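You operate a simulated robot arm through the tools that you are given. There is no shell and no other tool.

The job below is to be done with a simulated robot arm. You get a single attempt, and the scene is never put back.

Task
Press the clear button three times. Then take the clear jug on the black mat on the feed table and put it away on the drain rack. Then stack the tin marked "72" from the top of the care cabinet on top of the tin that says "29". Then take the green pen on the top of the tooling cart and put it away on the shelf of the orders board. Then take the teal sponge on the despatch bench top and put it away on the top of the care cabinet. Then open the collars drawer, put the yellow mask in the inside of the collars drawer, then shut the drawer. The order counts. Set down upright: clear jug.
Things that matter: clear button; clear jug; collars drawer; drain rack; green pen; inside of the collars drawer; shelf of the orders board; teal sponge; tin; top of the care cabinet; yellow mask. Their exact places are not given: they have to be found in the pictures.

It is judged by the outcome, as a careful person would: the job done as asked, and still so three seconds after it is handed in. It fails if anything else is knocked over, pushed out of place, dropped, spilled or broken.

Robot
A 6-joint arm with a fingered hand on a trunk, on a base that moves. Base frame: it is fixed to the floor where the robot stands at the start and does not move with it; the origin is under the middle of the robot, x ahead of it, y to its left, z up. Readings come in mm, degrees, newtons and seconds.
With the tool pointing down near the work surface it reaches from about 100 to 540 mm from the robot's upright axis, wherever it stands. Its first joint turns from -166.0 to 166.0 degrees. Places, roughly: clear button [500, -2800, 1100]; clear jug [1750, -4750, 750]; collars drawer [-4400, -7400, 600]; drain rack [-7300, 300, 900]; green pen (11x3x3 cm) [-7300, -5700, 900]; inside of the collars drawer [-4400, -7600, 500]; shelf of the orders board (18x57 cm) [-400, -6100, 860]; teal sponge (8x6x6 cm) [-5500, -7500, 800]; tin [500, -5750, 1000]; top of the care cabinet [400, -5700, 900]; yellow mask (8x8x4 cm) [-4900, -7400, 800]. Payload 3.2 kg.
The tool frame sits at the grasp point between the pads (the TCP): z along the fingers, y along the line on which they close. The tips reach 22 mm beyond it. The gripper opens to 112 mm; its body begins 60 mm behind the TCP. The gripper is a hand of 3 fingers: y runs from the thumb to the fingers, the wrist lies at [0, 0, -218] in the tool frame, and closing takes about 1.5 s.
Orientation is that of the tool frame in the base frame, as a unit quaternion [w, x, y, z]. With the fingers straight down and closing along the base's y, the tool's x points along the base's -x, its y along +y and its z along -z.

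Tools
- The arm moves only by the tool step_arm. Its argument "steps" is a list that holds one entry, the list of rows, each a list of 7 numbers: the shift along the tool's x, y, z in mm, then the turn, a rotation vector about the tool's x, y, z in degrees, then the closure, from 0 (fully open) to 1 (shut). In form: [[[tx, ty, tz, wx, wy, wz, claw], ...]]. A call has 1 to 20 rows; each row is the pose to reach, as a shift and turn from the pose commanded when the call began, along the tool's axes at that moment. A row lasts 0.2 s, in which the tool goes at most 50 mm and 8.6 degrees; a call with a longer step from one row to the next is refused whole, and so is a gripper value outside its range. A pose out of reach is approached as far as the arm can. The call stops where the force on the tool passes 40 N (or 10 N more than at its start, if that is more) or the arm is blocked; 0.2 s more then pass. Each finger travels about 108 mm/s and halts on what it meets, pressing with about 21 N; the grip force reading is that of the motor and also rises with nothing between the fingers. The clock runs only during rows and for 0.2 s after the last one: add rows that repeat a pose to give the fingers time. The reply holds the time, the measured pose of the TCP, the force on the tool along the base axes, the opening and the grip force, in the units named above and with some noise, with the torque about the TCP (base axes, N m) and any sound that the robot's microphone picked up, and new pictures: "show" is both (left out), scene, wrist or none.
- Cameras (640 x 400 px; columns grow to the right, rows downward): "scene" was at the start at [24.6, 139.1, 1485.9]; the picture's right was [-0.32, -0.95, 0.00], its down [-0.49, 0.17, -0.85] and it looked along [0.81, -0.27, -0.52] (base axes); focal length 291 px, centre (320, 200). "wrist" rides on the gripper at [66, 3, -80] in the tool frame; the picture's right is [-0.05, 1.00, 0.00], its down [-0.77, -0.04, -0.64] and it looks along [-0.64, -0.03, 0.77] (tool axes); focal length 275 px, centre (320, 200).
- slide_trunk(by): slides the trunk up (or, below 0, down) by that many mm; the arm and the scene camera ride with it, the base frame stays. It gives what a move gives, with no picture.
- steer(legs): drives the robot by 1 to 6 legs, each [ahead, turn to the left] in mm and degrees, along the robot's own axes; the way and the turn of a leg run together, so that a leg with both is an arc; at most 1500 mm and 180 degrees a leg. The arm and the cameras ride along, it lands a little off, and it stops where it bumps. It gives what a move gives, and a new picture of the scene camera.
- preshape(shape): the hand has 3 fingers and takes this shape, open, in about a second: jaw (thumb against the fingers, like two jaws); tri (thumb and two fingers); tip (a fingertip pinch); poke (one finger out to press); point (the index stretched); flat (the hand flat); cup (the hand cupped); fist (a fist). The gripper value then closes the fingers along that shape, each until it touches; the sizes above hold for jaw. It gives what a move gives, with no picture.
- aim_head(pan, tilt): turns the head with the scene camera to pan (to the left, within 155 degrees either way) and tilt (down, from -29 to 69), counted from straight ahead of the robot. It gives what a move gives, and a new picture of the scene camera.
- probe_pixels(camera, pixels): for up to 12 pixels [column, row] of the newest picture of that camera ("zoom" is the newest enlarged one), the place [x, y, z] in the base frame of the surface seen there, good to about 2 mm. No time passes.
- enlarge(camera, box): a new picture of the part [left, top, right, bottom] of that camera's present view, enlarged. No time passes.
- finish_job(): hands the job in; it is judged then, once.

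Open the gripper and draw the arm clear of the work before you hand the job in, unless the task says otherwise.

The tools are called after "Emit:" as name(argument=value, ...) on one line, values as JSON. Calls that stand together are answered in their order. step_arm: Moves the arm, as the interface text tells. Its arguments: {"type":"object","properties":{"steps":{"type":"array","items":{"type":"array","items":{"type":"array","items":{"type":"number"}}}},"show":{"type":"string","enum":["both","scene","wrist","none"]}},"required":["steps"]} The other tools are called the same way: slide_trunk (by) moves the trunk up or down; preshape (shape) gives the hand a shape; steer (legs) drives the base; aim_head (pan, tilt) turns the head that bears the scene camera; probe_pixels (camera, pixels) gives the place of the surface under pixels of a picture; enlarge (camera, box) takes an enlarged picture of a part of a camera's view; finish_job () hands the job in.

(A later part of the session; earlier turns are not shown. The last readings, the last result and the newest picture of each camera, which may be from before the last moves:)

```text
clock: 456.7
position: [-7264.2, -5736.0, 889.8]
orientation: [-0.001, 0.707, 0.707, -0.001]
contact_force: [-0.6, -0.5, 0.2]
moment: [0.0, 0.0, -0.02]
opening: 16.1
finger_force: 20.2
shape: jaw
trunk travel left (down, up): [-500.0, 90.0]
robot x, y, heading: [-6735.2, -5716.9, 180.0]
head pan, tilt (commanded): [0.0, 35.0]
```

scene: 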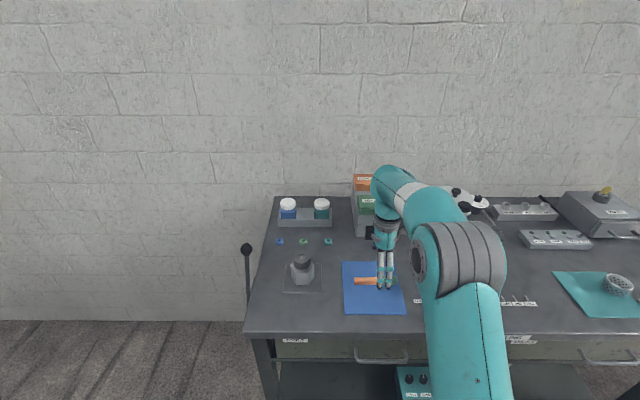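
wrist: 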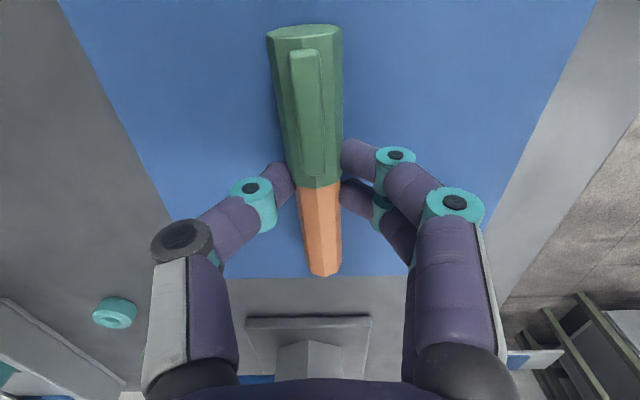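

Gripped at 16 mm. I lift straight up and retract toward the robot.

Emit:
step_arm(steps=[[[0, 0, -8, 0, 0, 0, 1], [0, 0, -25, 0, 0, 0, 1], [0, 0, -55, 0, 0, 0, 1], [0, 0, -90, 0, 0, 0, 1], [0, 20, -130, 0, 0, 0, 1], [2, 55, -165, 0, 0, 0, 1], [5, 95, -200, 0, 0, 0, 1], [10, 130, -235, 0, 0, 0, 1], [15, 150, -270, 0, 0, 0, 1]]], show="both")

```text
refused: row 7 steps farther than a row can; nothing moved
```

Emit:
step_arm(steps=[[[0, 0, -8, 0, 0, 0, 1], [0, 0, -25, 0, 0, 0, 1], [0, 0, -55, 0, 0, 0, 1], [0, 0, -90, 0, 0, 0, 1], [0, 20, -125, 0, 0, 0, 1], [2, 50, -155, 0, 0, 0, 1], [5, 82, -185, 0, 0, 0, 1], [10, 112, -215, 0, 0, 0, 1], [13, 135, -245, 0, 0, 0, 1], [15, 150, -270, 0, 0, 0, 1]]], show="both")

```text
clock: 458.9
position: [-7113.9, -5720.0, 1156.6]
orientation: [-0.001, 0.708, 0.707, 0.0]
contact_force: [-0.5, -0.9, 0.4]
moment: [-0.02, 0.01, 0.0]
opening: 16.1
finger_force: 20.6
shape: jaw
trunk travel left (down, up): [-500.0, 90.0]
robot x, y, heading: [-6734.6, -5719.0, 180.0]
head pan, tilt (commanded): [0.0, 35.0]
```

scene: 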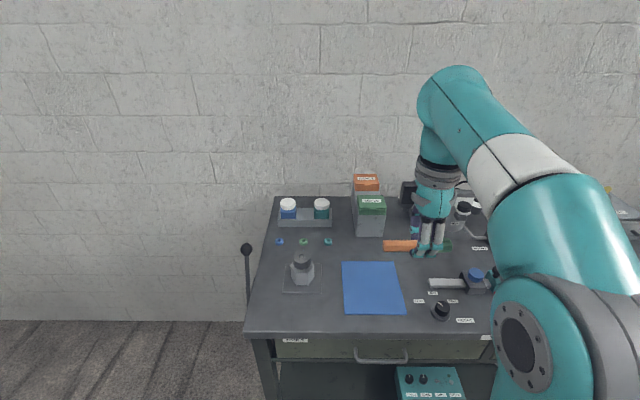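
wrist: 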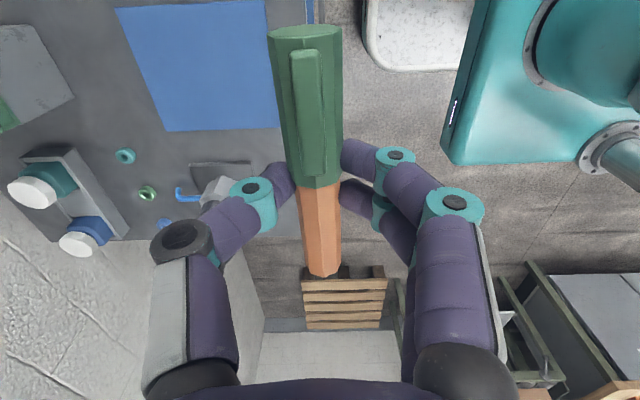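

The pen is held. I back off from the cart and look around to the south-east for the way to the orders board.

Emit:
steer(legs=[[-320, 0]])

Emit:
aim_head(pan=150, tilt=15)

Emit:
aim_head(pan=100, tilt=20)

```text
clock: 461.0
position: [-6792.3, -5720.4, 1157.1]
orientation: [-0.001, 0.707, 0.708, -0.002]
contact_force: [0.8, -0.2, -0.1]
moment: [-0.01, 0.05, 0.0]
opening: 16.0
finger_force: 21.0
shape: jaw
trunk travel left (down, up): [-500.0, 90.0]
robot x, y, heading: [-6413.3, -5714.4, 179.9]
head pan, tilt (commanded): [0.0, 35.0]
```

scene: 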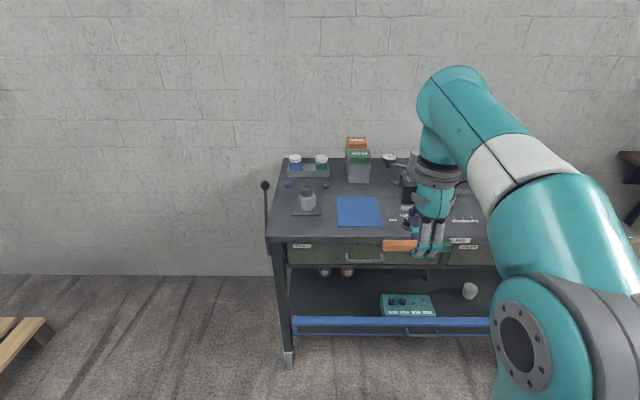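

```text
clock: 463.4
position: [-6793.2, -5720.7, 1156.8]
orientation: [-0.001, 0.706, 0.708, -0.001]
contact_force: [0.3, 0.8, -0.4]
moment: [-0.01, 0.0, 0.02]
opening: 15.9
finger_force: 21.2
shape: jaw
trunk travel left (down, up): [-500.0, 90.0]
robot x, y, heading: [-6414.0, -5716.3, 179.7]
head pan, tilt (commanded): [150.0, 15.0]
```

scene: 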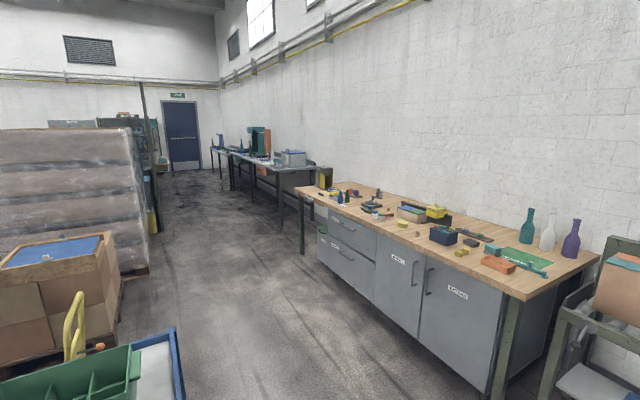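

```text
clock: 464.6
position: [-6793.8, -5720.7, 1157.0]
orientation: [-0.001, 0.707, 0.707, 0.0]
contact_force: [0.0, -0.2, 0.4]
moment: [0.05, 0.02, 0.01]
opening: 16.3
finger_force: 20.7
shape: jaw
trunk travel left (down, up): [-500.0, 90.0]
robot x, y, heading: [-6414.5, -5716.8, 180.0]
head pan, tilt (commanded): [100.0, 20.0]
```

scene: 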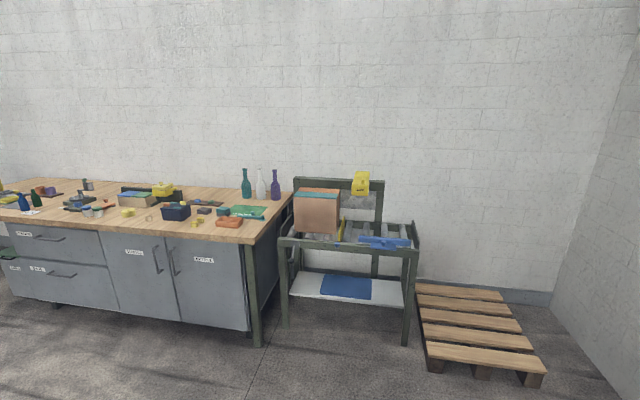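

South corridor runs east between the despatch bench and the pallets. I probe the bench front and floor for clearance.

Emit:
probe_pixels(camera="scene", pixels=[[258, 345], [245, 240], [60, 300], [100, 225], [405, 345], [430, 370], [285, 325], [10, 215], [180, 213], [70, 190]])

Emit:
aim_head(pan=150, tilt=25)

Emit:
probe_pixels(camera="scene", pixels=[[180, 340], [120, 330], [150, 220], [120, 250], [300, 205], [210, 180], [160, 180], [235, 145], [145, 80], [320, 145], [175, 130], [60, 290]])

```text
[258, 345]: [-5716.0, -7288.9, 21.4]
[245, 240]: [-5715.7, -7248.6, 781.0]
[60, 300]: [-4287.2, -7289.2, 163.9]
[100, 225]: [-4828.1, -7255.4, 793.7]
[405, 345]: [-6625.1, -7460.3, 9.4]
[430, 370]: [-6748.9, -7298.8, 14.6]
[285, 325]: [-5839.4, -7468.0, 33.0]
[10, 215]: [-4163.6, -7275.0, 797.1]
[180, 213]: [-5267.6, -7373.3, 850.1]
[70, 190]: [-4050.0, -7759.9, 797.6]
```

```text
clock: 465.7
position: [-6792.6, -5719.4, 1158.0]
orientation: [-0.001, 0.707, 0.707, -0.001]
contact_force: [0.7, -0.7, -0.1]
moment: [-0.01, 0.03, -0.01]
opening: 15.8
finger_force: 21.1
shape: jaw
trunk travel left (down, up): [-500.0, 90.0]
robot x, y, heading: [-6415.1, -5718.7, 179.9]
head pan, tilt (commanded): [150.0, 25.0]
```

scene: 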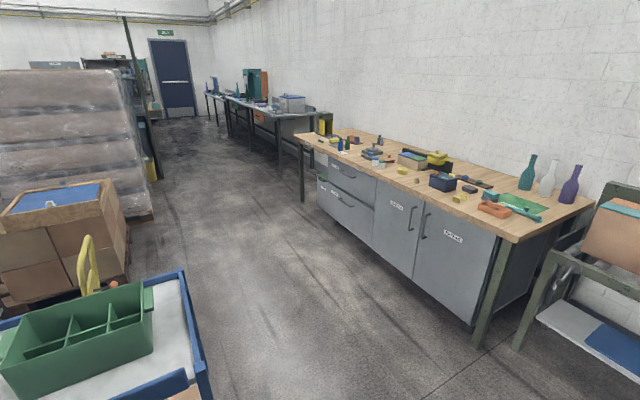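

```text
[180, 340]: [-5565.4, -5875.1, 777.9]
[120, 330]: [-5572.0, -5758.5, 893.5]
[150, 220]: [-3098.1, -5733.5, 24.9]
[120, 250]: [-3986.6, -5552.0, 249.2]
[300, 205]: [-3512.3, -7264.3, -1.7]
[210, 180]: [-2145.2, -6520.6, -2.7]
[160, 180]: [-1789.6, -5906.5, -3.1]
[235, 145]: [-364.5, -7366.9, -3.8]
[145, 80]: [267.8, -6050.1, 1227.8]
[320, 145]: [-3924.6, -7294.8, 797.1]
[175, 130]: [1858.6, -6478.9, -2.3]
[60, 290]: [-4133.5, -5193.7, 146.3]
```

Corridor is clear between y≈-5900 and -7250. I go to y≈-6575, then drive east toward the orders board.

Emit:
steer(legs=[[0, 90], [855, 0], [0, 90], [1500, 0], [1500, 0], [1000, 0]])

Emit:
aim_head(pan=15, tilt=20)

```text
clock: 496.6
position: [-2072.0, -6630.6, 1157.9]
orientation: [0.0, -0.695, 0.719, -0.001]
contact_force: [-0.9, -0.1, -0.8]
moment: [0.01, 0.02, 0.01]
opening: 15.9
finger_force: 20.6
shape: jaw
trunk travel left (down, up): [-500.0, 90.0]
robot x, y, heading: [-2453.4, -6625.8, -2.0]
head pan, tilt (commanded): [150.0, 25.0]
```

scene: 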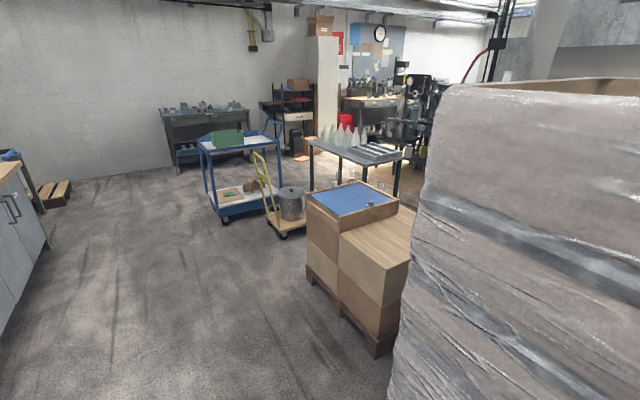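

```text
clock: 498.7
position: [-2071.9, -6632.0, 1157.4]
orientation: [0.0, -0.695, 0.719, -0.001]
contact_force: [0.1, 0.1, 0.1]
moment: [-0.02, -0.02, -0.01]
opening: 15.8
finger_force: 20.9
shape: jaw
trunk travel left (down, up): [-500.0, 90.0]
robot x, y, heading: [-2452.4, -6620.3, -1.9]
head pan, tilt (commanded): [15.0, 20.0]
```

scene: 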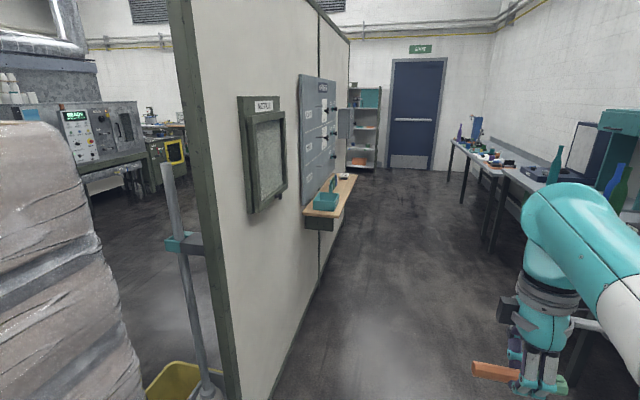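

The orders board with its wooden shelf at (330,198) is on the partition's south face. I enlarge and probe the shelf.

Emit:
enlarge(camera="scene", box=[280, 60, 370, 240])

Emit:
probe_pixels(camera="scene", pixels=[[325, 200], [345, 185], [308, 212], [338, 215], [356, 178], [340, 176], [320, 225], [228, 300], [285, 350], [310, 120], [490, 250], [465, 200]])

```text
2.22 times, centred on (325, 150) of scene
```

zoom: 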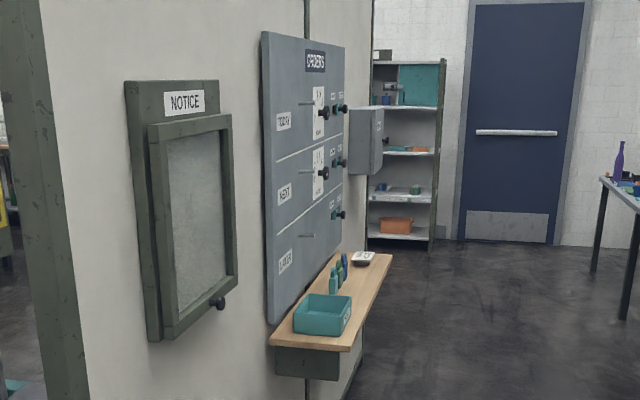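

```text
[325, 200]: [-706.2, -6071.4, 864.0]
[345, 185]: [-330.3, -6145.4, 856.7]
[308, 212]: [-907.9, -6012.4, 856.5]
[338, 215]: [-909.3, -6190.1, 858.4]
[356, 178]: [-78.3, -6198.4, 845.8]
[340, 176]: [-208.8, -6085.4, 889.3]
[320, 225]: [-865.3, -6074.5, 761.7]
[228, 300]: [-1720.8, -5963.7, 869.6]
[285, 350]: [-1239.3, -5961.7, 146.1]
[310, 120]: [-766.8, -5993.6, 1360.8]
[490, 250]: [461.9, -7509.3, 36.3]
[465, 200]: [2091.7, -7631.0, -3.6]
```

Shelf top z≈857, y from about -6012 to -6198. I drive to x≈-450, turn to face it, and inspect free space.

Emit:
steer(legs=[[0, 2], [1500, 0], [500, 0], [0, 90]])

Emit:
aim_head(pan=0, tilt=40)

```text
clock: 513.0
position: [-435.3, -6273.5, 1157.5]
orientation: [0.0, 1.0, -0.014, 0.0]
contact_force: [-1.0, -0.5, -0.7]
moment: [-0.02, -0.01, 0.02]
opening: 15.5
finger_force: 20.4
shape: jaw
trunk travel left (down, up): [-500.0, 90.0]
robot x, y, heading: [-444.4, -6653.9, 88.3]
head pan, tilt (commanded): [15.0, 20.0]
```

scene: 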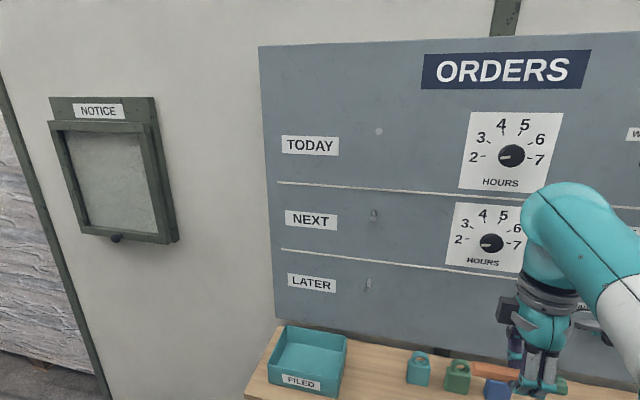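

```text
clock: 513.8
position: [-435.5, -6274.4, 1157.4]
orientation: [-0.001, 1.0, -0.013, 0.0]
contact_force: [0.0, -0.2, 0.1]
moment: [0.01, 0.0, -0.01]
opening: 15.6
finger_force: 21.6
shape: jaw
trunk travel left (down, up): [-500.0, 90.0]
robot x, y, heading: [-442.4, -6652.8, 88.2]
head pan, tilt (commanded): [0.0, 40.0]
```

scene: 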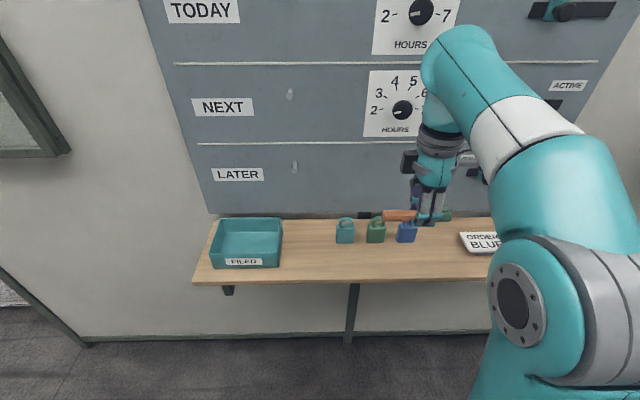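

I probe the shelf edges, blocks and card to choose a free spot for the 11 cm pen.

Emit:
probe_pixels(camera="scene", pixels=[[195, 283], [283, 262], [284, 222], [337, 242], [345, 240], [355, 225], [377, 240], [407, 240], [415, 225], [310, 222], [310, 278], [460, 240]])

Emit:
enlarge(camera="scene", box=[190, 200, 510, 300])

```text
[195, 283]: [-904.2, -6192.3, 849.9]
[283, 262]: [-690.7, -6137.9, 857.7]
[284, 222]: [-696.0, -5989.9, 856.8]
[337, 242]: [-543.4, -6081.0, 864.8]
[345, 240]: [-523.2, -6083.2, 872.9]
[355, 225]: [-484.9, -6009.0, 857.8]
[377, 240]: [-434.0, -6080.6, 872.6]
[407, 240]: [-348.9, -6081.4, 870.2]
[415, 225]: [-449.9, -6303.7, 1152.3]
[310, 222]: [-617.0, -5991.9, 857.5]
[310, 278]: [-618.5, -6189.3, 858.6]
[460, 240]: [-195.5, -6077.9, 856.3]
```

```text
2.00 times, centred on (350, 250) of scene
```

zoom: 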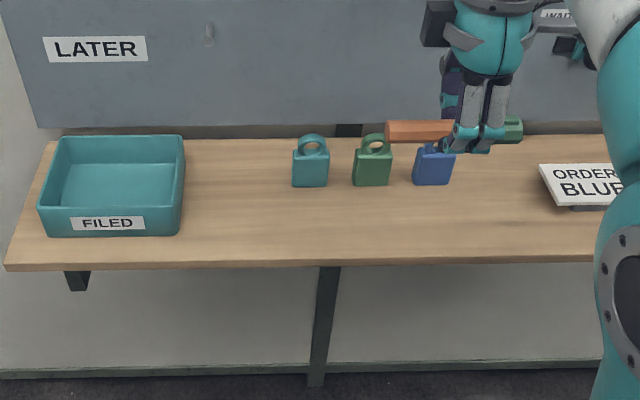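

Free spot: between tray (x≤-690) and the teal block (x≥-543), slightly in front, pen centre at (-595,-6125). I drive 60 mm closer and move the pen above it.

Emit:
steer(legs=[[60, 0]])

Emit:
step_arm(steps=[[[-30, -14, 20, 0, 0, 0, 1], [-65, -30, 50, 0, 0, 0, 1], [-95, -46, 80, 0, 0, 0, 1], [-125, -62, 112, 0, 0, 0, 1], [-150, -76, 145, 0, 0, 0, 1], [-163, -83.5, 175, 0, 0, 0, 1], [-163, -83.5, 195, 0, 0, 0, 1], [-163, -83.5, 195, 0, 0, 0, 1]]], show="both")

```text
clock: 514.8
position: [-434.3, -6213.5, 1156.9]
orientation: [0.0, 1.0, -0.014, 0.0]
contact_force: [0.1, -0.2, 0.0]
moment: [0.02, 0.01, -0.01]
opening: 15.5
finger_force: 20.9
shape: jaw
trunk travel left (down, up): [-500.0, 90.0]
robot x, y, heading: [-437.4, -6596.1, 88.1]
head pan, tilt (commanded): [0.0, 40.0]
```

scene: 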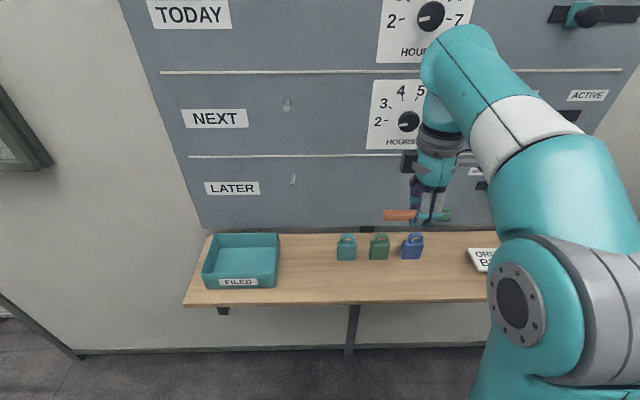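

```text
clock: 516.6
position: [-593.8, -6124.0, 960.4]
orientation: [-0.001, 1.0, -0.014, 0.0]
contact_force: [0.5, -0.2, -0.9]
moment: [-0.02, 0.0, 0.02]
opening: 15.5
finger_force: 20.9
shape: jaw
trunk travel left (down, up): [-500.0, 90.0]
robot x, y, heading: [-440.2, -6594.3, 88.2]
head pan, tilt (commanded): [0.0, 40.0]
```

scene: 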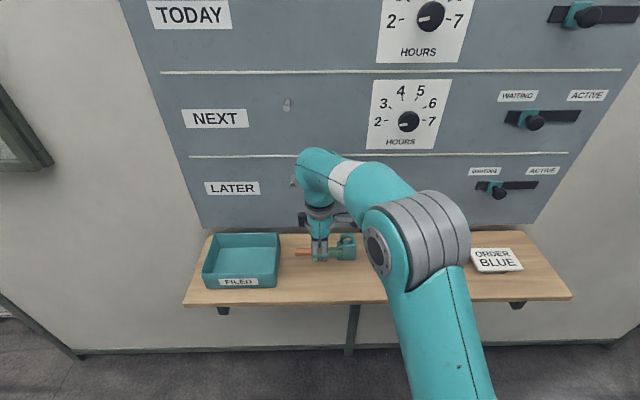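
wrist: 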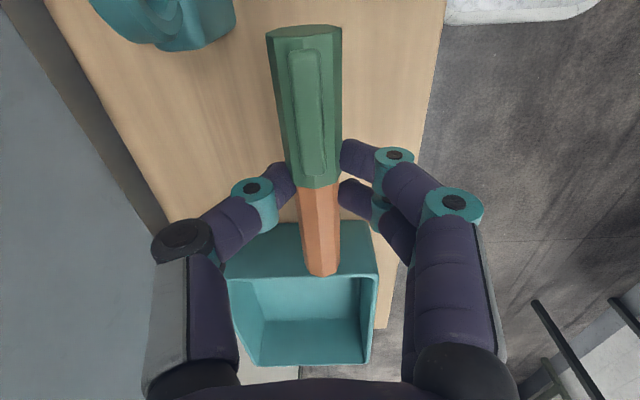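

Pen is above the target spot. I descend to near the shelf, then feel for contact.

Emit:
step_arm(steps=[[[0, 0, 20, 0, 0, 0, 1], [0, 0, 40, 0, 0, 0, 1], [0, 0, 58, 0, 0, 0, 1], [0, 0, 68, 0, 0, 0, 1], [0, 0, 72, 0, 0, 0, 1], [0, 0, 72, 0, 0, 0, 1]]], show="wrist")

Emit:
step_arm(steps=[[[0, 0, 1.5, 0, 0, 0, 1], [0, 0, 3, 0, 0, 0, 1]]], show="none")

```text
clock: 518.0
position: [-593.0, -6125.3, 890.2]
orientation: [-0.001, 1.0, -0.014, 0.0]
contact_force: [0.4, 0.2, 0.1]
moment: [0.01, 0.0, 0.0]
opening: 15.4
finger_force: 21.0
shape: jaw
trunk travel left (down, up): [-500.0, 90.0]
robot x, y, heading: [-438.7, -6591.7, 88.0]
head pan, tilt (commanded): [0.0, 40.0]
```

wrist: 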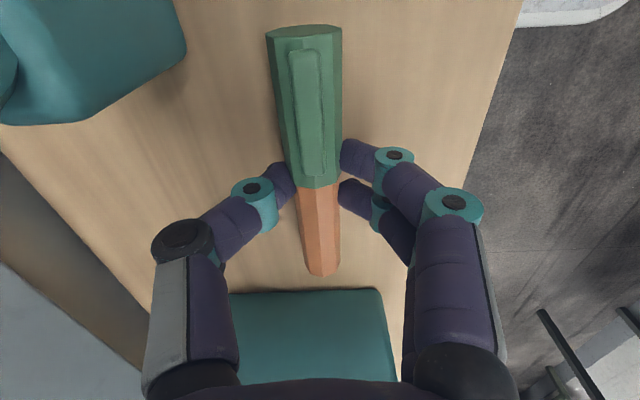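

```text
clock: 518.6
position: [-594.2, -6125.2, 886.9]
orientation: [-0.002, 1.0, -0.014, 0.001]
contact_force: [-0.1, 0.4, -0.2]
moment: [0.01, 0.01, 0.0]
opening: 15.3
finger_force: 20.4
shape: jaw
trunk travel left (down, up): [-500.0, 90.0]
robot x, y, heading: [-442.5, -6595.6, 88.5]
head pan, tilt (commanded): [0.0, 40.0]
```

No contact yet; I continue in small steps.

Emit:
step_arm(steps=[[[0, 0, 1, 0, 0, 0, 1], [0, 0, 2, 0, 0, 0, 1]]], show="none")

Emit:
step_arm(steps=[[[0, 0, 1, 0, 0, 0, 1], [0, 0, 1.5, 0, 0, 0, 1]]], show="none")

```text
clock: 519.2
position: [-594.4, -6126.2, 886.1]
orientation: [-0.001, 1.0, -0.014, 0.001]
contact_force: [-0.8, 0.1, 0.4]
moment: [0.01, -0.01, -0.03]
opening: 15.5
finger_force: 20.9
shape: jaw
trunk travel left (down, up): [-500.0, 90.0]
robot x, y, heading: [-442.8, -6592.0, 88.3]
head pan, tilt (commanded): [0.0, 40.0]
```

```text
clock: 519.8
position: [-594.0, -6126.3, 882.7]
orientation: [-0.002, 1.0, -0.014, 0.0]
contact_force: [-0.7, -0.1, 9.2]
moment: [-0.01, -0.03, -0.03]
opening: 15.9
finger_force: 21.2
shape: jaw
trunk travel left (down, up): [-500.0, 90.0]
robot x, y, heading: [-440.2, -6591.0, 88.4]
head pan, tilt (commanded): [0.0, 40.0]
```

Contact (9 N). I ease slightly and open the fingers to ~50 mm.

Emit:
step_arm(steps=[[[0, 0, -0.7, 0, 0, 0, 0.82], [0, 0, -0.7, 0, 0, 0, 0.75], [0, 0, -0.7, 0, 0, 0, 0.7], [0, 0, -0.7, 0, 0, 0, 0.6], [0, 0, -0.7, 0, 0, 0, 0.55], [0, 0, -0.7, 0, 0, 0, 0.55]]], show="wrist")

```text
clock: 521.2
position: [-593.4, -6126.1, 883.8]
orientation: [-0.001, 1.0, -0.013, 0.001]
contact_force: [0.0, -0.1, -0.1]
moment: [0.0, -0.04, 0.0]
opening: 49.9
finger_force: 0.0
shape: jaw
trunk travel left (down, up): [-500.0, 90.0]
robot x, y, heading: [-440.2, -6597.4, 88.1]
head pan, tilt (commanded): [0.0, 40.0]
```

wrist: 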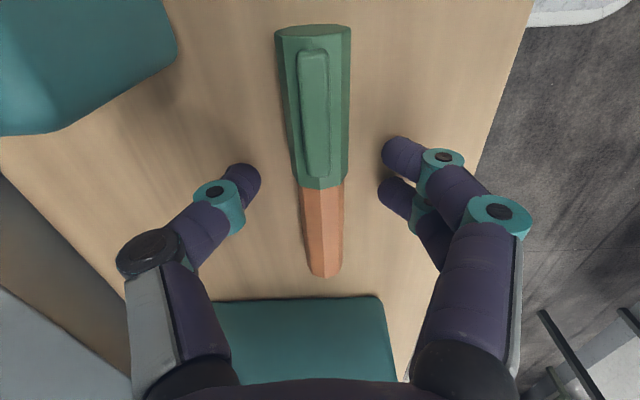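

The pen rests on the shelf. I lift straight up and then retract.

Emit:
step_arm(steps=[[[0, 0, -10, 0, 0, 0, 0.55], [0, 0, -30, 0, 0, 0, 0.55], [0, 0, -60, 0, 0, 0, 0.55], [0, 0, -95, 0, 0, 0, 0.55], [0, 15, -130, 0, 0, 0, 0.5], [30, 40, -160, 0, 0, 0, 0.3], [65, 60, -190, 0, 0, 0, 0.1], [100, 75, -220, 0, 0, 0, 0], [135, 85, -250, 0, 0, 0, 0], [160, 90, -275, 0, 0, 0, 0]]], show="both")

Emit:
enlarge(camera="scene", box=[180, 210, 480, 320])

```text
refused: row 7 steps farther than a row can; nothing moved
```

```text
2.13 times, centred on (330, 265) of scene
```

zoom: 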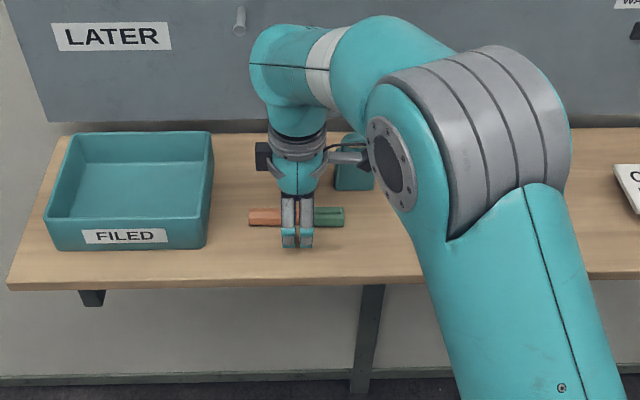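

One step was too long; I repeat with smaller steps.

Emit:
step_arm(steps=[[[0, 0, -10, 0, 0, 0, 0.55], [0, 0, -30, 0, 0, 0, 0.55], [0, 0, -60, 0, 0, 0, 0.55], [0, 0, -95, 0, 0, 0, 0.55], [0, 15, -130, 0, 0, 0, 0.5], [25, 35, -158, 0, 0, 0, 0.3], [55, 52, -185, 0, 0, 0, 0.1], [85, 66, -212, 0, 0, 0, 0], [115, 78, -238, 0, 0, 0, 0], [140, 86, -260, 0, 0, 0, 0], [160, 90, -275, 0, 0, 0, 0]]], show="both")

Emit:
enlarge(camera="scene", box=[180, 210, 480, 320])

```text
clock: 523.6
position: [-436.2, -6219.7, 1161.1]
orientation: [0.0, 1.0, -0.013, 0.0]
contact_force: [0.2, -0.2, 0.2]
moment: [-0.01, -0.01, 0.03]
opening: 111.6
finger_force: 0.0
shape: jaw
trunk travel left (down, up): [-500.0, 90.0]
robot x, y, heading: [-442.7, -6589.7, 88.3]
head pan, tilt (commanded): [0.0, 40.0]
```

scene: 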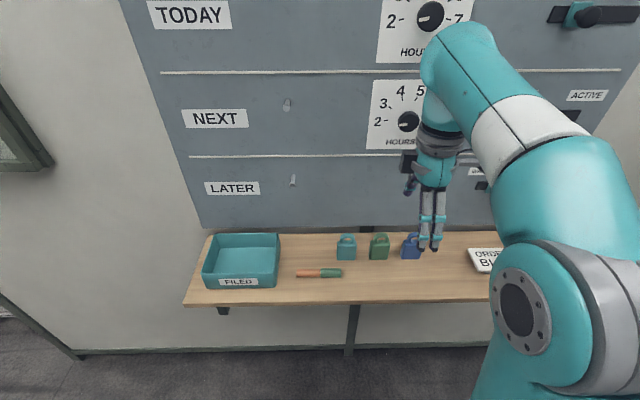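
wrist: 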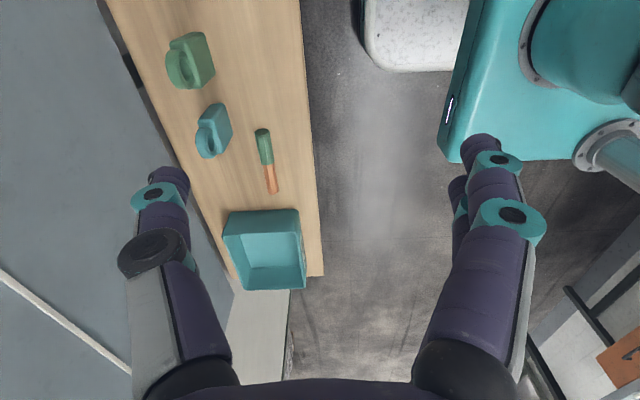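

```text
2.13 times, centred on (330, 265) of scene
```

zoom: 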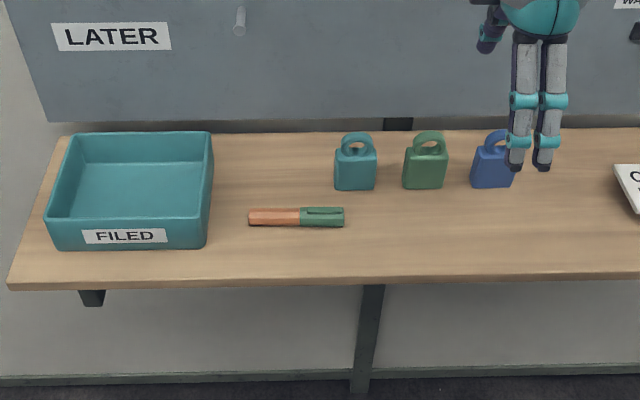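

The pen lies on the shelf. I rotate the hand back to default yaw, then head for the despatch bench.

Emit:
step_arm(steps=[[[0, 0, 0, 0, 0, 8.2, 0], [0, 0, 0, 0, 0, 16.4, 0], [0, 0, 0, 0, 0, 24.6, 0], [0, 0, 0, 0, 0, 32.8, 0], [0, 0, 0, 0, 0, 41, 0], [0, 0, 0, 0, 0, 49.2, 0], [0, 0, 0, 0, 0, 57.4, 0], [0, 0, 0, 0, 0, 65.6, 0], [0, 0, 0, 0, 0, 73.8, 0], [0, 0, 0, 0, 0, 82, 0], [0, 0, 0, 0, 0, 90, 0]]], show="none")

Emit:
steer(legs=[[0, 92], [1500, 0], [1500, 0], [1500, 0]])

Emit:
aim_head(pan=60, tilt=30)

```text
clock: 526.0
position: [-436.3, -6220.7, 1159.1]
orientation: [0.001, -0.696, 0.718, 0.001]
contact_force: [-0.6, -0.4, 0.2]
moment: [0.0, 0.02, 0.04]
opening: 111.9
finger_force: 0.1
shape: jaw
trunk travel left (down, up): [-500.0, 90.0]
robot x, y, heading: [-443.8, -6598.2, 88.3]
head pan, tilt (commanded): [0.0, 40.0]
```

```text
clock: 551.5
position: [-5336.7, -6661.6, 1159.9]
orientation: [0.001, 1.0, 0.007, -0.001]
contact_force: [-0.7, 0.3, -0.1]
moment: [-0.04, 0.0, 0.04]
opening: 111.9
finger_force: 0.0
shape: jaw
trunk travel left (down, up): [-500.0, 90.0]
robot x, y, heading: [-4965.3, -6647.7, -179.1]
head pan, tilt (commanded): [0.0, 40.0]
```

scene: 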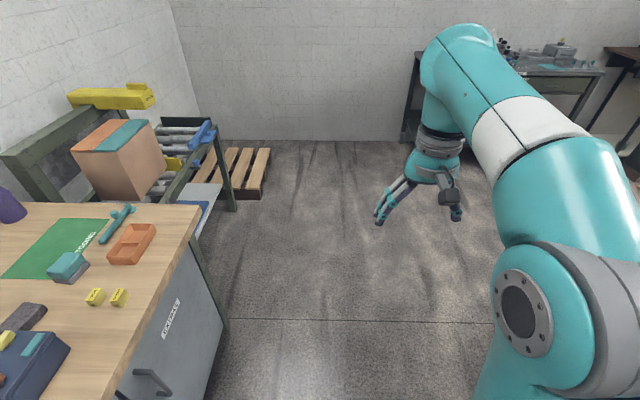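

```text
clock: 552.8
position: [-5337.5, -6660.3, 1159.9]
orientation: [-0.001, 1.0, 0.006, -0.001]
contact_force: [-0.3, -0.3, -0.8]
moment: [-0.06, -0.02, 0.05]
opening: 111.9
finger_force: 0.0
shape: jaw
trunk travel left (down, up): [-500.0, 90.0]
robot x, y, heading: [-4966.0, -6650.2, -179.3]
head pan, tilt (commanded): [60.0, 30.0]
```

scene: 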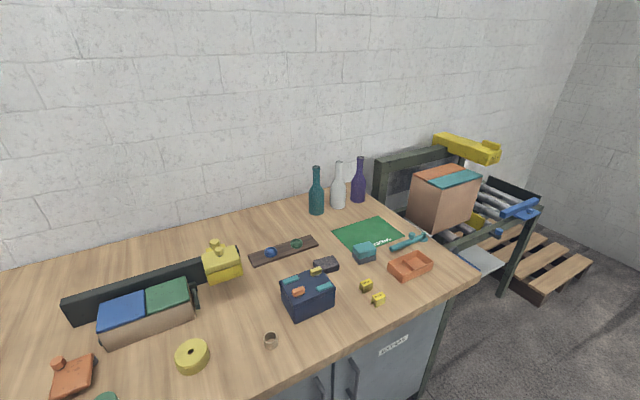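

I see a teal block at (365,253) on the bench; likely the teal sponge. I zoom in on the bench items.

Emit:
enlarge(camera="scene", box=[300, 200, 460, 320])

Emit:
enlarge(camera="scene", box=[60, 220, 300, 400])

Emit:
probe_pixels(camera="scene", pixels=[[365, 247], [355, 250], [376, 246], [365, 258], [220, 255], [222, 270], [192, 350], [410, 265], [350, 295], [445, 300], [340, 350], [365, 285]])

```text
3.33 times, centred on (380, 260) of scene
```

zoom: 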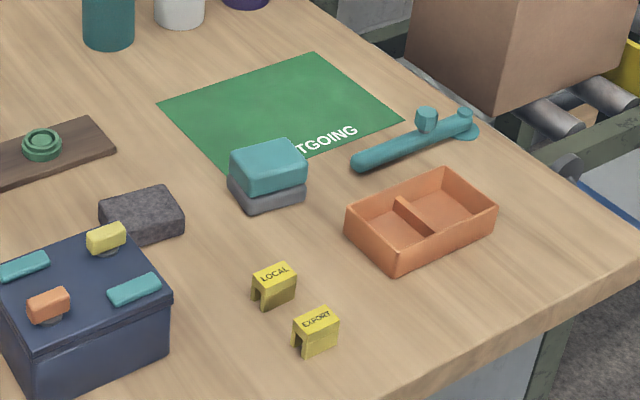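

```text
2.22 times, centred on (180, 310) of scene
```

zoom: 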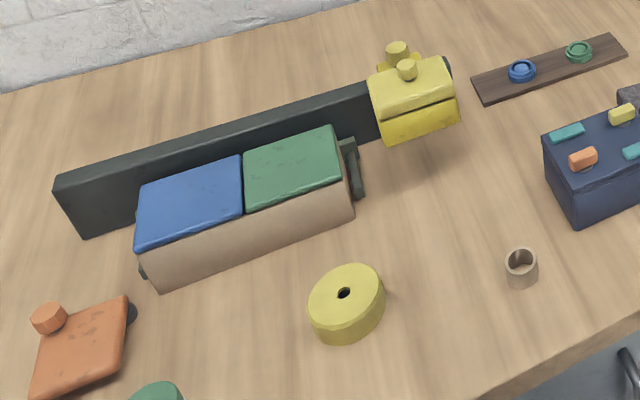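

```text
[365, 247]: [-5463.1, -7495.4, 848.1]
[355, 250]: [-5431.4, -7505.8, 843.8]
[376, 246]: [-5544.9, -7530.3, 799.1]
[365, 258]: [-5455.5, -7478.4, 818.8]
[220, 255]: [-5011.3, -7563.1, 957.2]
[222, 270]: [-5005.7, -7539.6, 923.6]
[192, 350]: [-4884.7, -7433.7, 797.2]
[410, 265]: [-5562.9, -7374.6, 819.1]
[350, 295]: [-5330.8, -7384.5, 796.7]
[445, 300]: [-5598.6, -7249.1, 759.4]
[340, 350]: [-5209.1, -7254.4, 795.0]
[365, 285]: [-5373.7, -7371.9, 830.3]
```

The teal sponge is centred near (-5460,-7495), top z≈848, bench z≈797. I drive in front of it and face the bench.

Emit:
steer(legs=[[492, 0], [0, 89.3], [250, 0]])

Emit:
aim_head(pan=0, tilt=45)

Emit:
step_arm(steps=[[[0, 0, 0, 0, 0, 0, 0]]], show="wrist")

```text
clock: 561.0
position: [-5425.1, -7280.6, 1159.3]
orientation: [0.0, 0.689, 0.725, 0.0]
contact_force: [0.4, 0.2, -0.5]
moment: [0.02, 0.0, -0.03]
opening: 111.9
finger_force: 0.1
shape: jaw
trunk travel left (down, up): [-500.0, 90.0]
robot x, y, heading: [-5452.8, -6907.9, -87.0]
head pan, tilt (commanded): [60.0, 30.0]
```

scene: 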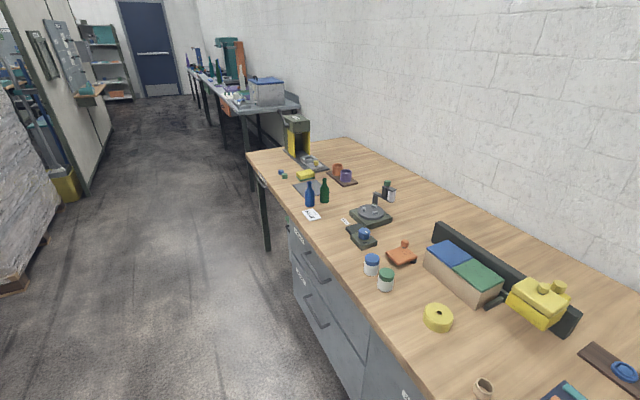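

```text
clock: 562.3
position: [-5425.5, -7280.5, 1158.8]
orientation: [0.002, 0.689, 0.725, -0.001]
contact_force: [-0.6, -0.3, 0.5]
moment: [0.0, 0.04, -0.02]
opening: 111.9
finger_force: 0.0
shape: jaw
trunk travel left (down, up): [-500.0, 90.0]
robot x, y, heading: [-5449.4, -6910.8, -86.9]
head pan, tilt (commanded): [0.0, 45.0]
```

scene: 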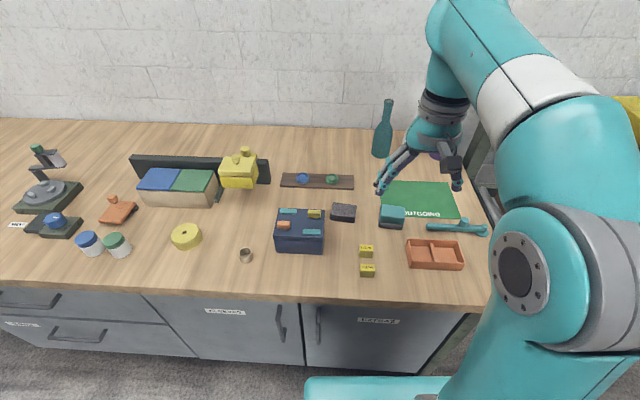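

```text
clock: 562.7
position: [-5425.4, -7281.1, 1159.7]
orientation: [0.001, 0.689, 0.725, 0.0]
contact_force: [-1.0, -0.2, -0.5]
moment: [0.01, -0.02, 0.0]
opening: 111.9
finger_force: 0.0
shape: jaw
trunk travel left (down, up): [-500.0, 90.0]
robot x, y, heading: [-5453.1, -6906.9, -87.2]
head pan, tilt (commanded): [0.0, 45.0]
```

wrist: 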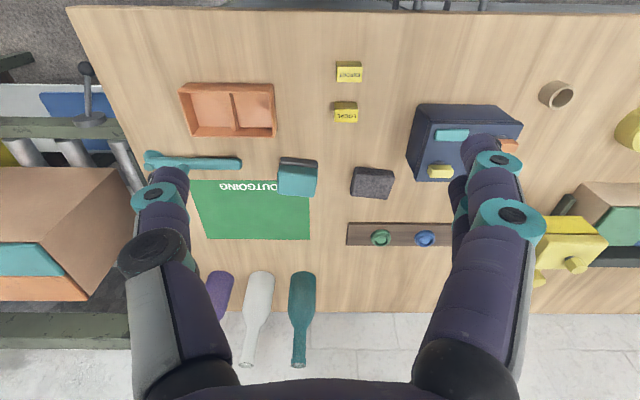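

I probe the sponge's top corners in the wrist view.

Emit:
enlarge(camera="wrist", box=[240, 130, 400, 230])

Emit:
probe_pixels(camera="wrist", pixels=[[281, 172], [316, 173], [280, 193], [314, 196], [297, 183], [297, 161], [281, 163], [316, 164]])

```text
4.00 times, centred on (320, 180) of wrist
```

zoom: 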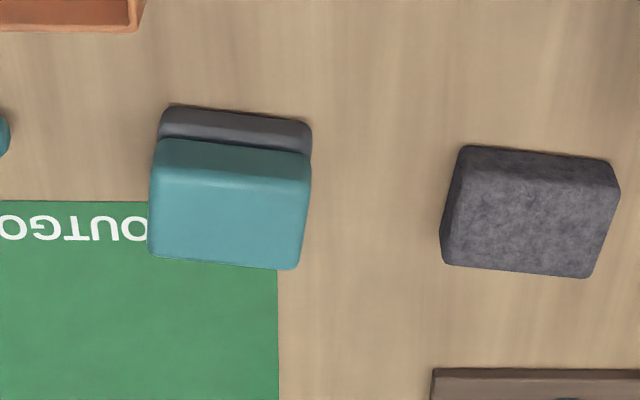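

```text
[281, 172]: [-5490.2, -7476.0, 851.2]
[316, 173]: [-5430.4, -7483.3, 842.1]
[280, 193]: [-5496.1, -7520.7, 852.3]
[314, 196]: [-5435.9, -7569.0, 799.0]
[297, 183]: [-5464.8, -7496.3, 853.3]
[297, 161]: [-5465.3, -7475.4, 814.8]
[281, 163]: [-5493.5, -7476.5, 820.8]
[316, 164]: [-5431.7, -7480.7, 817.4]
```

Sponge ≈68×50 mm, centre (-5463,-7499), rotated ~-5°. I drive 65 mm closer, lower the trunk 60 mm, then move above it.

Emit:
steer(legs=[[65, 0]])

Emit:
slide_trunk(by=-60)

```text
clock: 563.7
position: [-5422.0, -7345.5, 1159.4]
orientation: [0.0, 0.688, 0.726, 0.001]
contact_force: [-0.1, 0.5, -0.4]
moment: [0.04, 0.0, -0.02]
opening: 111.9
finger_force: 0.1
shape: jaw
trunk travel left (down, up): [-500.0, 90.0]
robot x, y, heading: [-5448.7, -6971.8, -87.1]
head pan, tilt (commanded): [0.0, 45.0]
```

scene: 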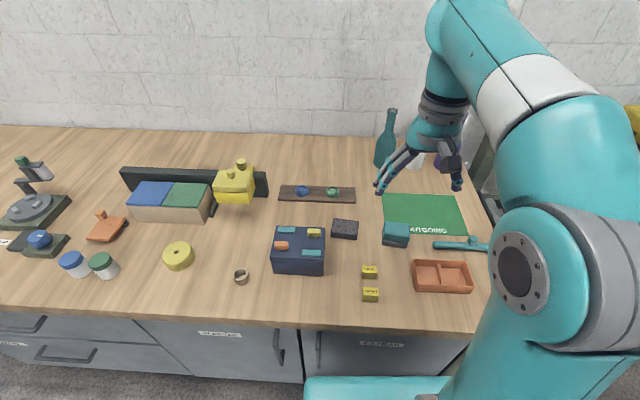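

```text
clock: 564.7
position: [-5421.9, -7343.8, 1098.5]
orientation: [0.001, 0.689, 0.725, -0.001]
contact_force: [0.3, 0.0, 0.1]
moment: [0.01, 0.01, -0.04]
opening: 112.1
finger_force: 0.1
shape: jaw
trunk travel left (down, up): [-440.0, 150.0]
robot x, y, heading: [-5444.0, -6969.9, -87.3]
head pan, tilt (commanded): [0.0, 45.0]
```

I move above the sponge at z≈930, aligning the yaw by +5.7° and pre-closing slightly.

Emit:
step_arm(steps=[[[-30, -10, 30, 0, 0, 1, 0], [-60, -20, 60, 0, 0, 2, 0], [-90, -30, 90, 0, 0, 3, 0], [-120, -40, 120, 0, 0, 4, 0.1], [-145, -47, 150, 0, 0, 5, 0.15], [-152.7, -48.8, 168, 0, 0, 5.7, 0.15], [-152.7, -48.8, 168, 0, 0, 5.7, 0.15]]], show="both")

Emit:
probe_pixels(camera="wrist", pixels=[[320, 110], [320, 125], [320, 140], [300, 125], [340, 125]])

```text
clock: 566.3
position: [-5462.3, -7499.8, 932.4]
orientation: [0.0, 0.723, 0.691, 0.0]
contact_force: [-0.2, 0.5, 0.2]
moment: [0.03, 0.0, 0.01]
opening: 95.5
finger_force: 0.0
shape: jaw
trunk travel left (down, up): [-440.0, 150.0]
robot x, y, heading: [-5450.0, -6968.9, -87.1]
head pan, tilt (commanded): [0.0, 45.0]
```

scene: 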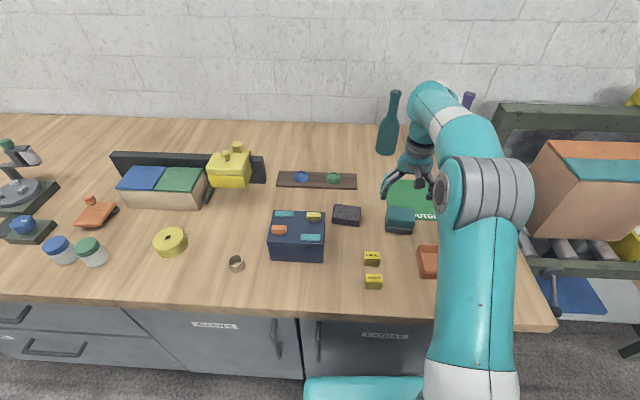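
wrist: 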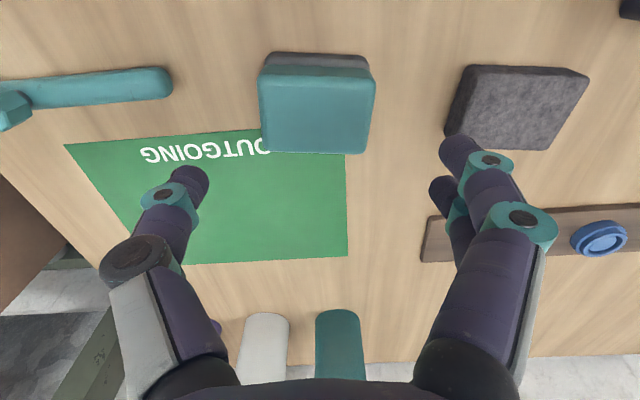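

```text
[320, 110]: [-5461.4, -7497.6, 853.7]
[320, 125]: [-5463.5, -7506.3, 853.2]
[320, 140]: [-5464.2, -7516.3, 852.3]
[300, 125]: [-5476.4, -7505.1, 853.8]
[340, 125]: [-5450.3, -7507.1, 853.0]
```

Alignment is good. I check clearance of the right fingers to the dark sponge by probing its left edge.

Emit:
probe_pixels(camera="wrist", pixels=[[450, 125], [455, 140], [470, 75], [460, 100], [445, 150], [372, 110], [263, 110], [318, 62], [318, 150]])

```text
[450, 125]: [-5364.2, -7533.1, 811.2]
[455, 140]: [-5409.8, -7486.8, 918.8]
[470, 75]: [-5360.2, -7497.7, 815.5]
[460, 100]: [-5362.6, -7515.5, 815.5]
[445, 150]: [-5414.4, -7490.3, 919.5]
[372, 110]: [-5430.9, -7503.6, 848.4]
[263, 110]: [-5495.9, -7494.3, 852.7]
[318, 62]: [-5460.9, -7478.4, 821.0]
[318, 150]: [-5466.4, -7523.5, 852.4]
```

There's ~30 mm clearance. I descend to TCP z≈828 and then close.

Emit:
step_arm(steps=[[[0, -1, 25, 0, 0, 0, 0.15], [0, -1, 50, 0, 0, 0, 0.15], [0, -1, 75, 0, 0, 0, 0.15], [0, -1, 94, 0, 0, 0, 0.15], [0, -1, 104, 0, 0, 0, 0.15], [0, -1, 104, 0, 0, 0, 0.15]]], show="wrist")

```text
clock: 567.7
position: [-5463.7, -7500.6, 827.1]
orientation: [0.001, 0.723, 0.69, -0.001]
contact_force: [0.1, -0.2, -1.2]
moment: [-0.04, 0.02, 0.02]
opening: 95.3
finger_force: 0.0
shape: jaw
trunk travel left (down, up): [-440.0, 150.0]
robot x, y, heading: [-5448.4, -6973.4, -87.2]
head pan, tilt (commanded): [0.0, 45.0]
```

wrist: 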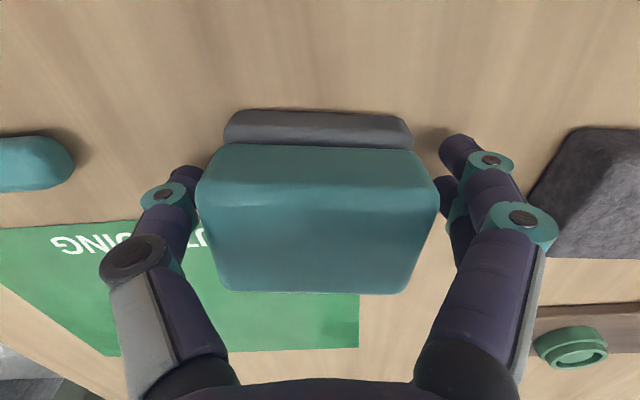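

The hand straddles the sponge with fingers near its lower part. I close to grip.

Emit:
step_arm(steps=[[[0, 0, 0, 0, 0, 0, 0.25], [0, 0, 0, 0, 0, 0, 0.4], [0, 0, 0, 0, 0, 0, 0.6], [0, 0, 0, 0, 0, 0, 0.8], [0, 0, 0, 0, 0, 0, 1], [0, 0, 0, 0, 0, 0, 1], [0, 0, 0, 0, 0, 0, 1], [0, 0, 0, 0, 0, 0, 1]]], show="wrist")

```text
clock: 569.5
position: [-5463.5, -7500.7, 828.6]
orientation: [0.0, 0.724, 0.69, -0.001]
contact_force: [-0.7, 0.1, 0.3]
moment: [0.0, 0.01, 0.02]
opening: 65.4
finger_force: 20.9
shape: jaw
trunk travel left (down, up): [-440.0, 150.0]
robot x, y, heading: [-5446.9, -6973.4, -86.9]
head pan, tilt (commanded): [0.0, 45.0]
```

wrist: 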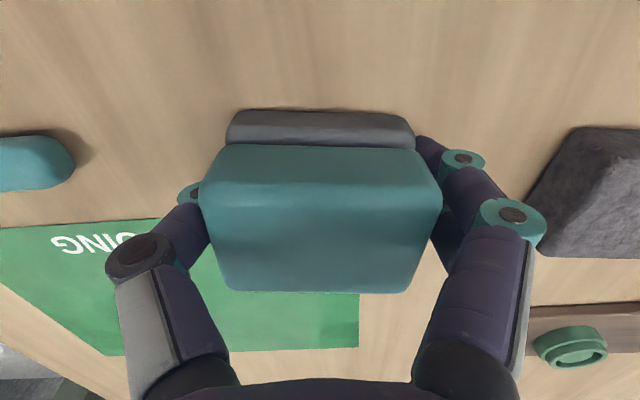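

Gripped at 65 mm. I lift and check the whole sponge comes along.

Emit:
step_arm(steps=[[[0, 0, -8, 0, 0, 0, 1], [0, 0, -25, 0, 0, 0, 1], [0, 0, -55, 0, 0, 0, 1], [0, 0, -90, 0, 0, 0, 1]]], show="both")

```text
clock: 570.5
position: [-5463.4, -7499.8, 918.1]
orientation: [0.001, 0.723, 0.691, 0.0]
contact_force: [-0.7, 0.4, -0.2]
moment: [0.03, 0.05, 0.0]
opening: 65.4
finger_force: 20.3
shape: jaw
trunk travel left (down, up): [-440.0, 150.0]
robot x, y, heading: [-5445.4, -6973.3, -86.7]
head pan, tilt (commanded): [0.0, 45.0]
```

scene: 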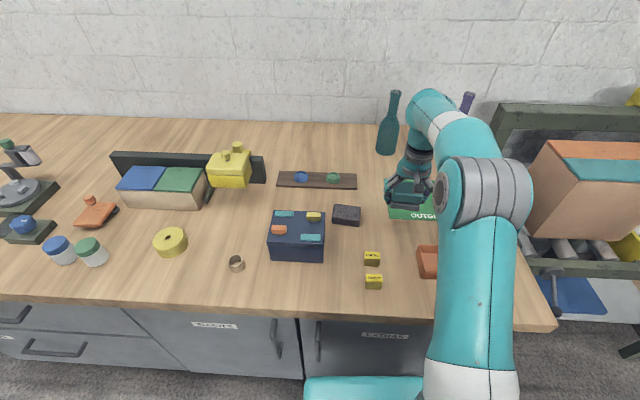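
wrist: 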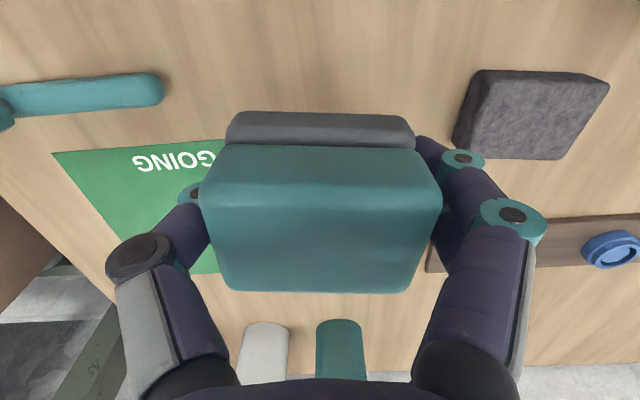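

Both layers come along. I retract to the travel pose.

Emit:
step_arm(steps=[[[5, 1, -35, 0, 0, 0, 1], [25, 6, -68, 0, 0, 0, 1], [55, 11, -98, 0, 0, 0, 1], [85, 17, -125, 0, 0, 0, 1], [115, 23, -150, 0, 0, 0, 1], [140, 28, -170, 0, 0, 0, 1], [156, 31, -182, 0, 0, 0, 1]]], show="scene")

```text
clock: 572.1
position: [-5424.0, -7344.5, 1099.9]
orientation: [0.001, 0.724, 0.69, 0.0]
contact_force: [-0.5, -0.5, -1.9]
moment: [0.01, 0.01, 0.0]
opening: 65.2
finger_force: 20.7
shape: jaw
trunk travel left (down, up): [-440.0, 150.0]
robot x, y, heading: [-5447.0, -6970.8, -87.2]
head pan, tilt (commanded): [0.0, 45.0]
```

scene: 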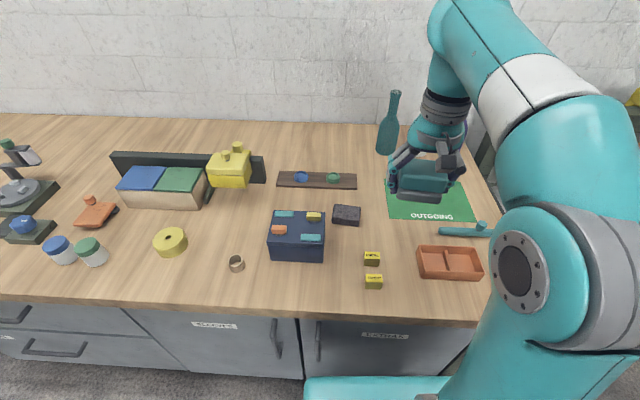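

I head back to the care cabinet by the known western route: back off, west along the corridor, then north at x≈-6440.

Emit:
steer(legs=[[-330, 0], [0, -92.8], [985, 0], [0, -90], [1500, 0], [1270, 0]])

```text
clock: 600.0
position: [-6414.9, -3454.2, 1099.0]
orientation: [0.001, -0.658, 0.753, 0.0]
contact_force: [-0.1, -0.3, -1.1]
moment: [-0.03, 0.0, -0.01]
opening: 65.2
finger_force: 21.3
shape: jaw
trunk travel left (down, up): [-440.0, 150.0]
robot x, y, heading: [-6421.4, -3828.2, 88.0]
head pan, tilt (commanded): [0.0, 45.0]
```

scene: 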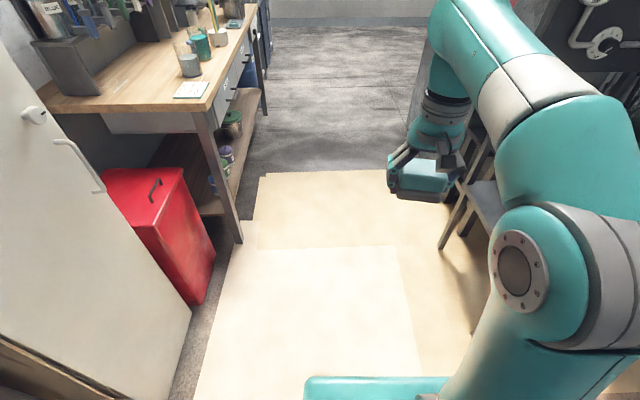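

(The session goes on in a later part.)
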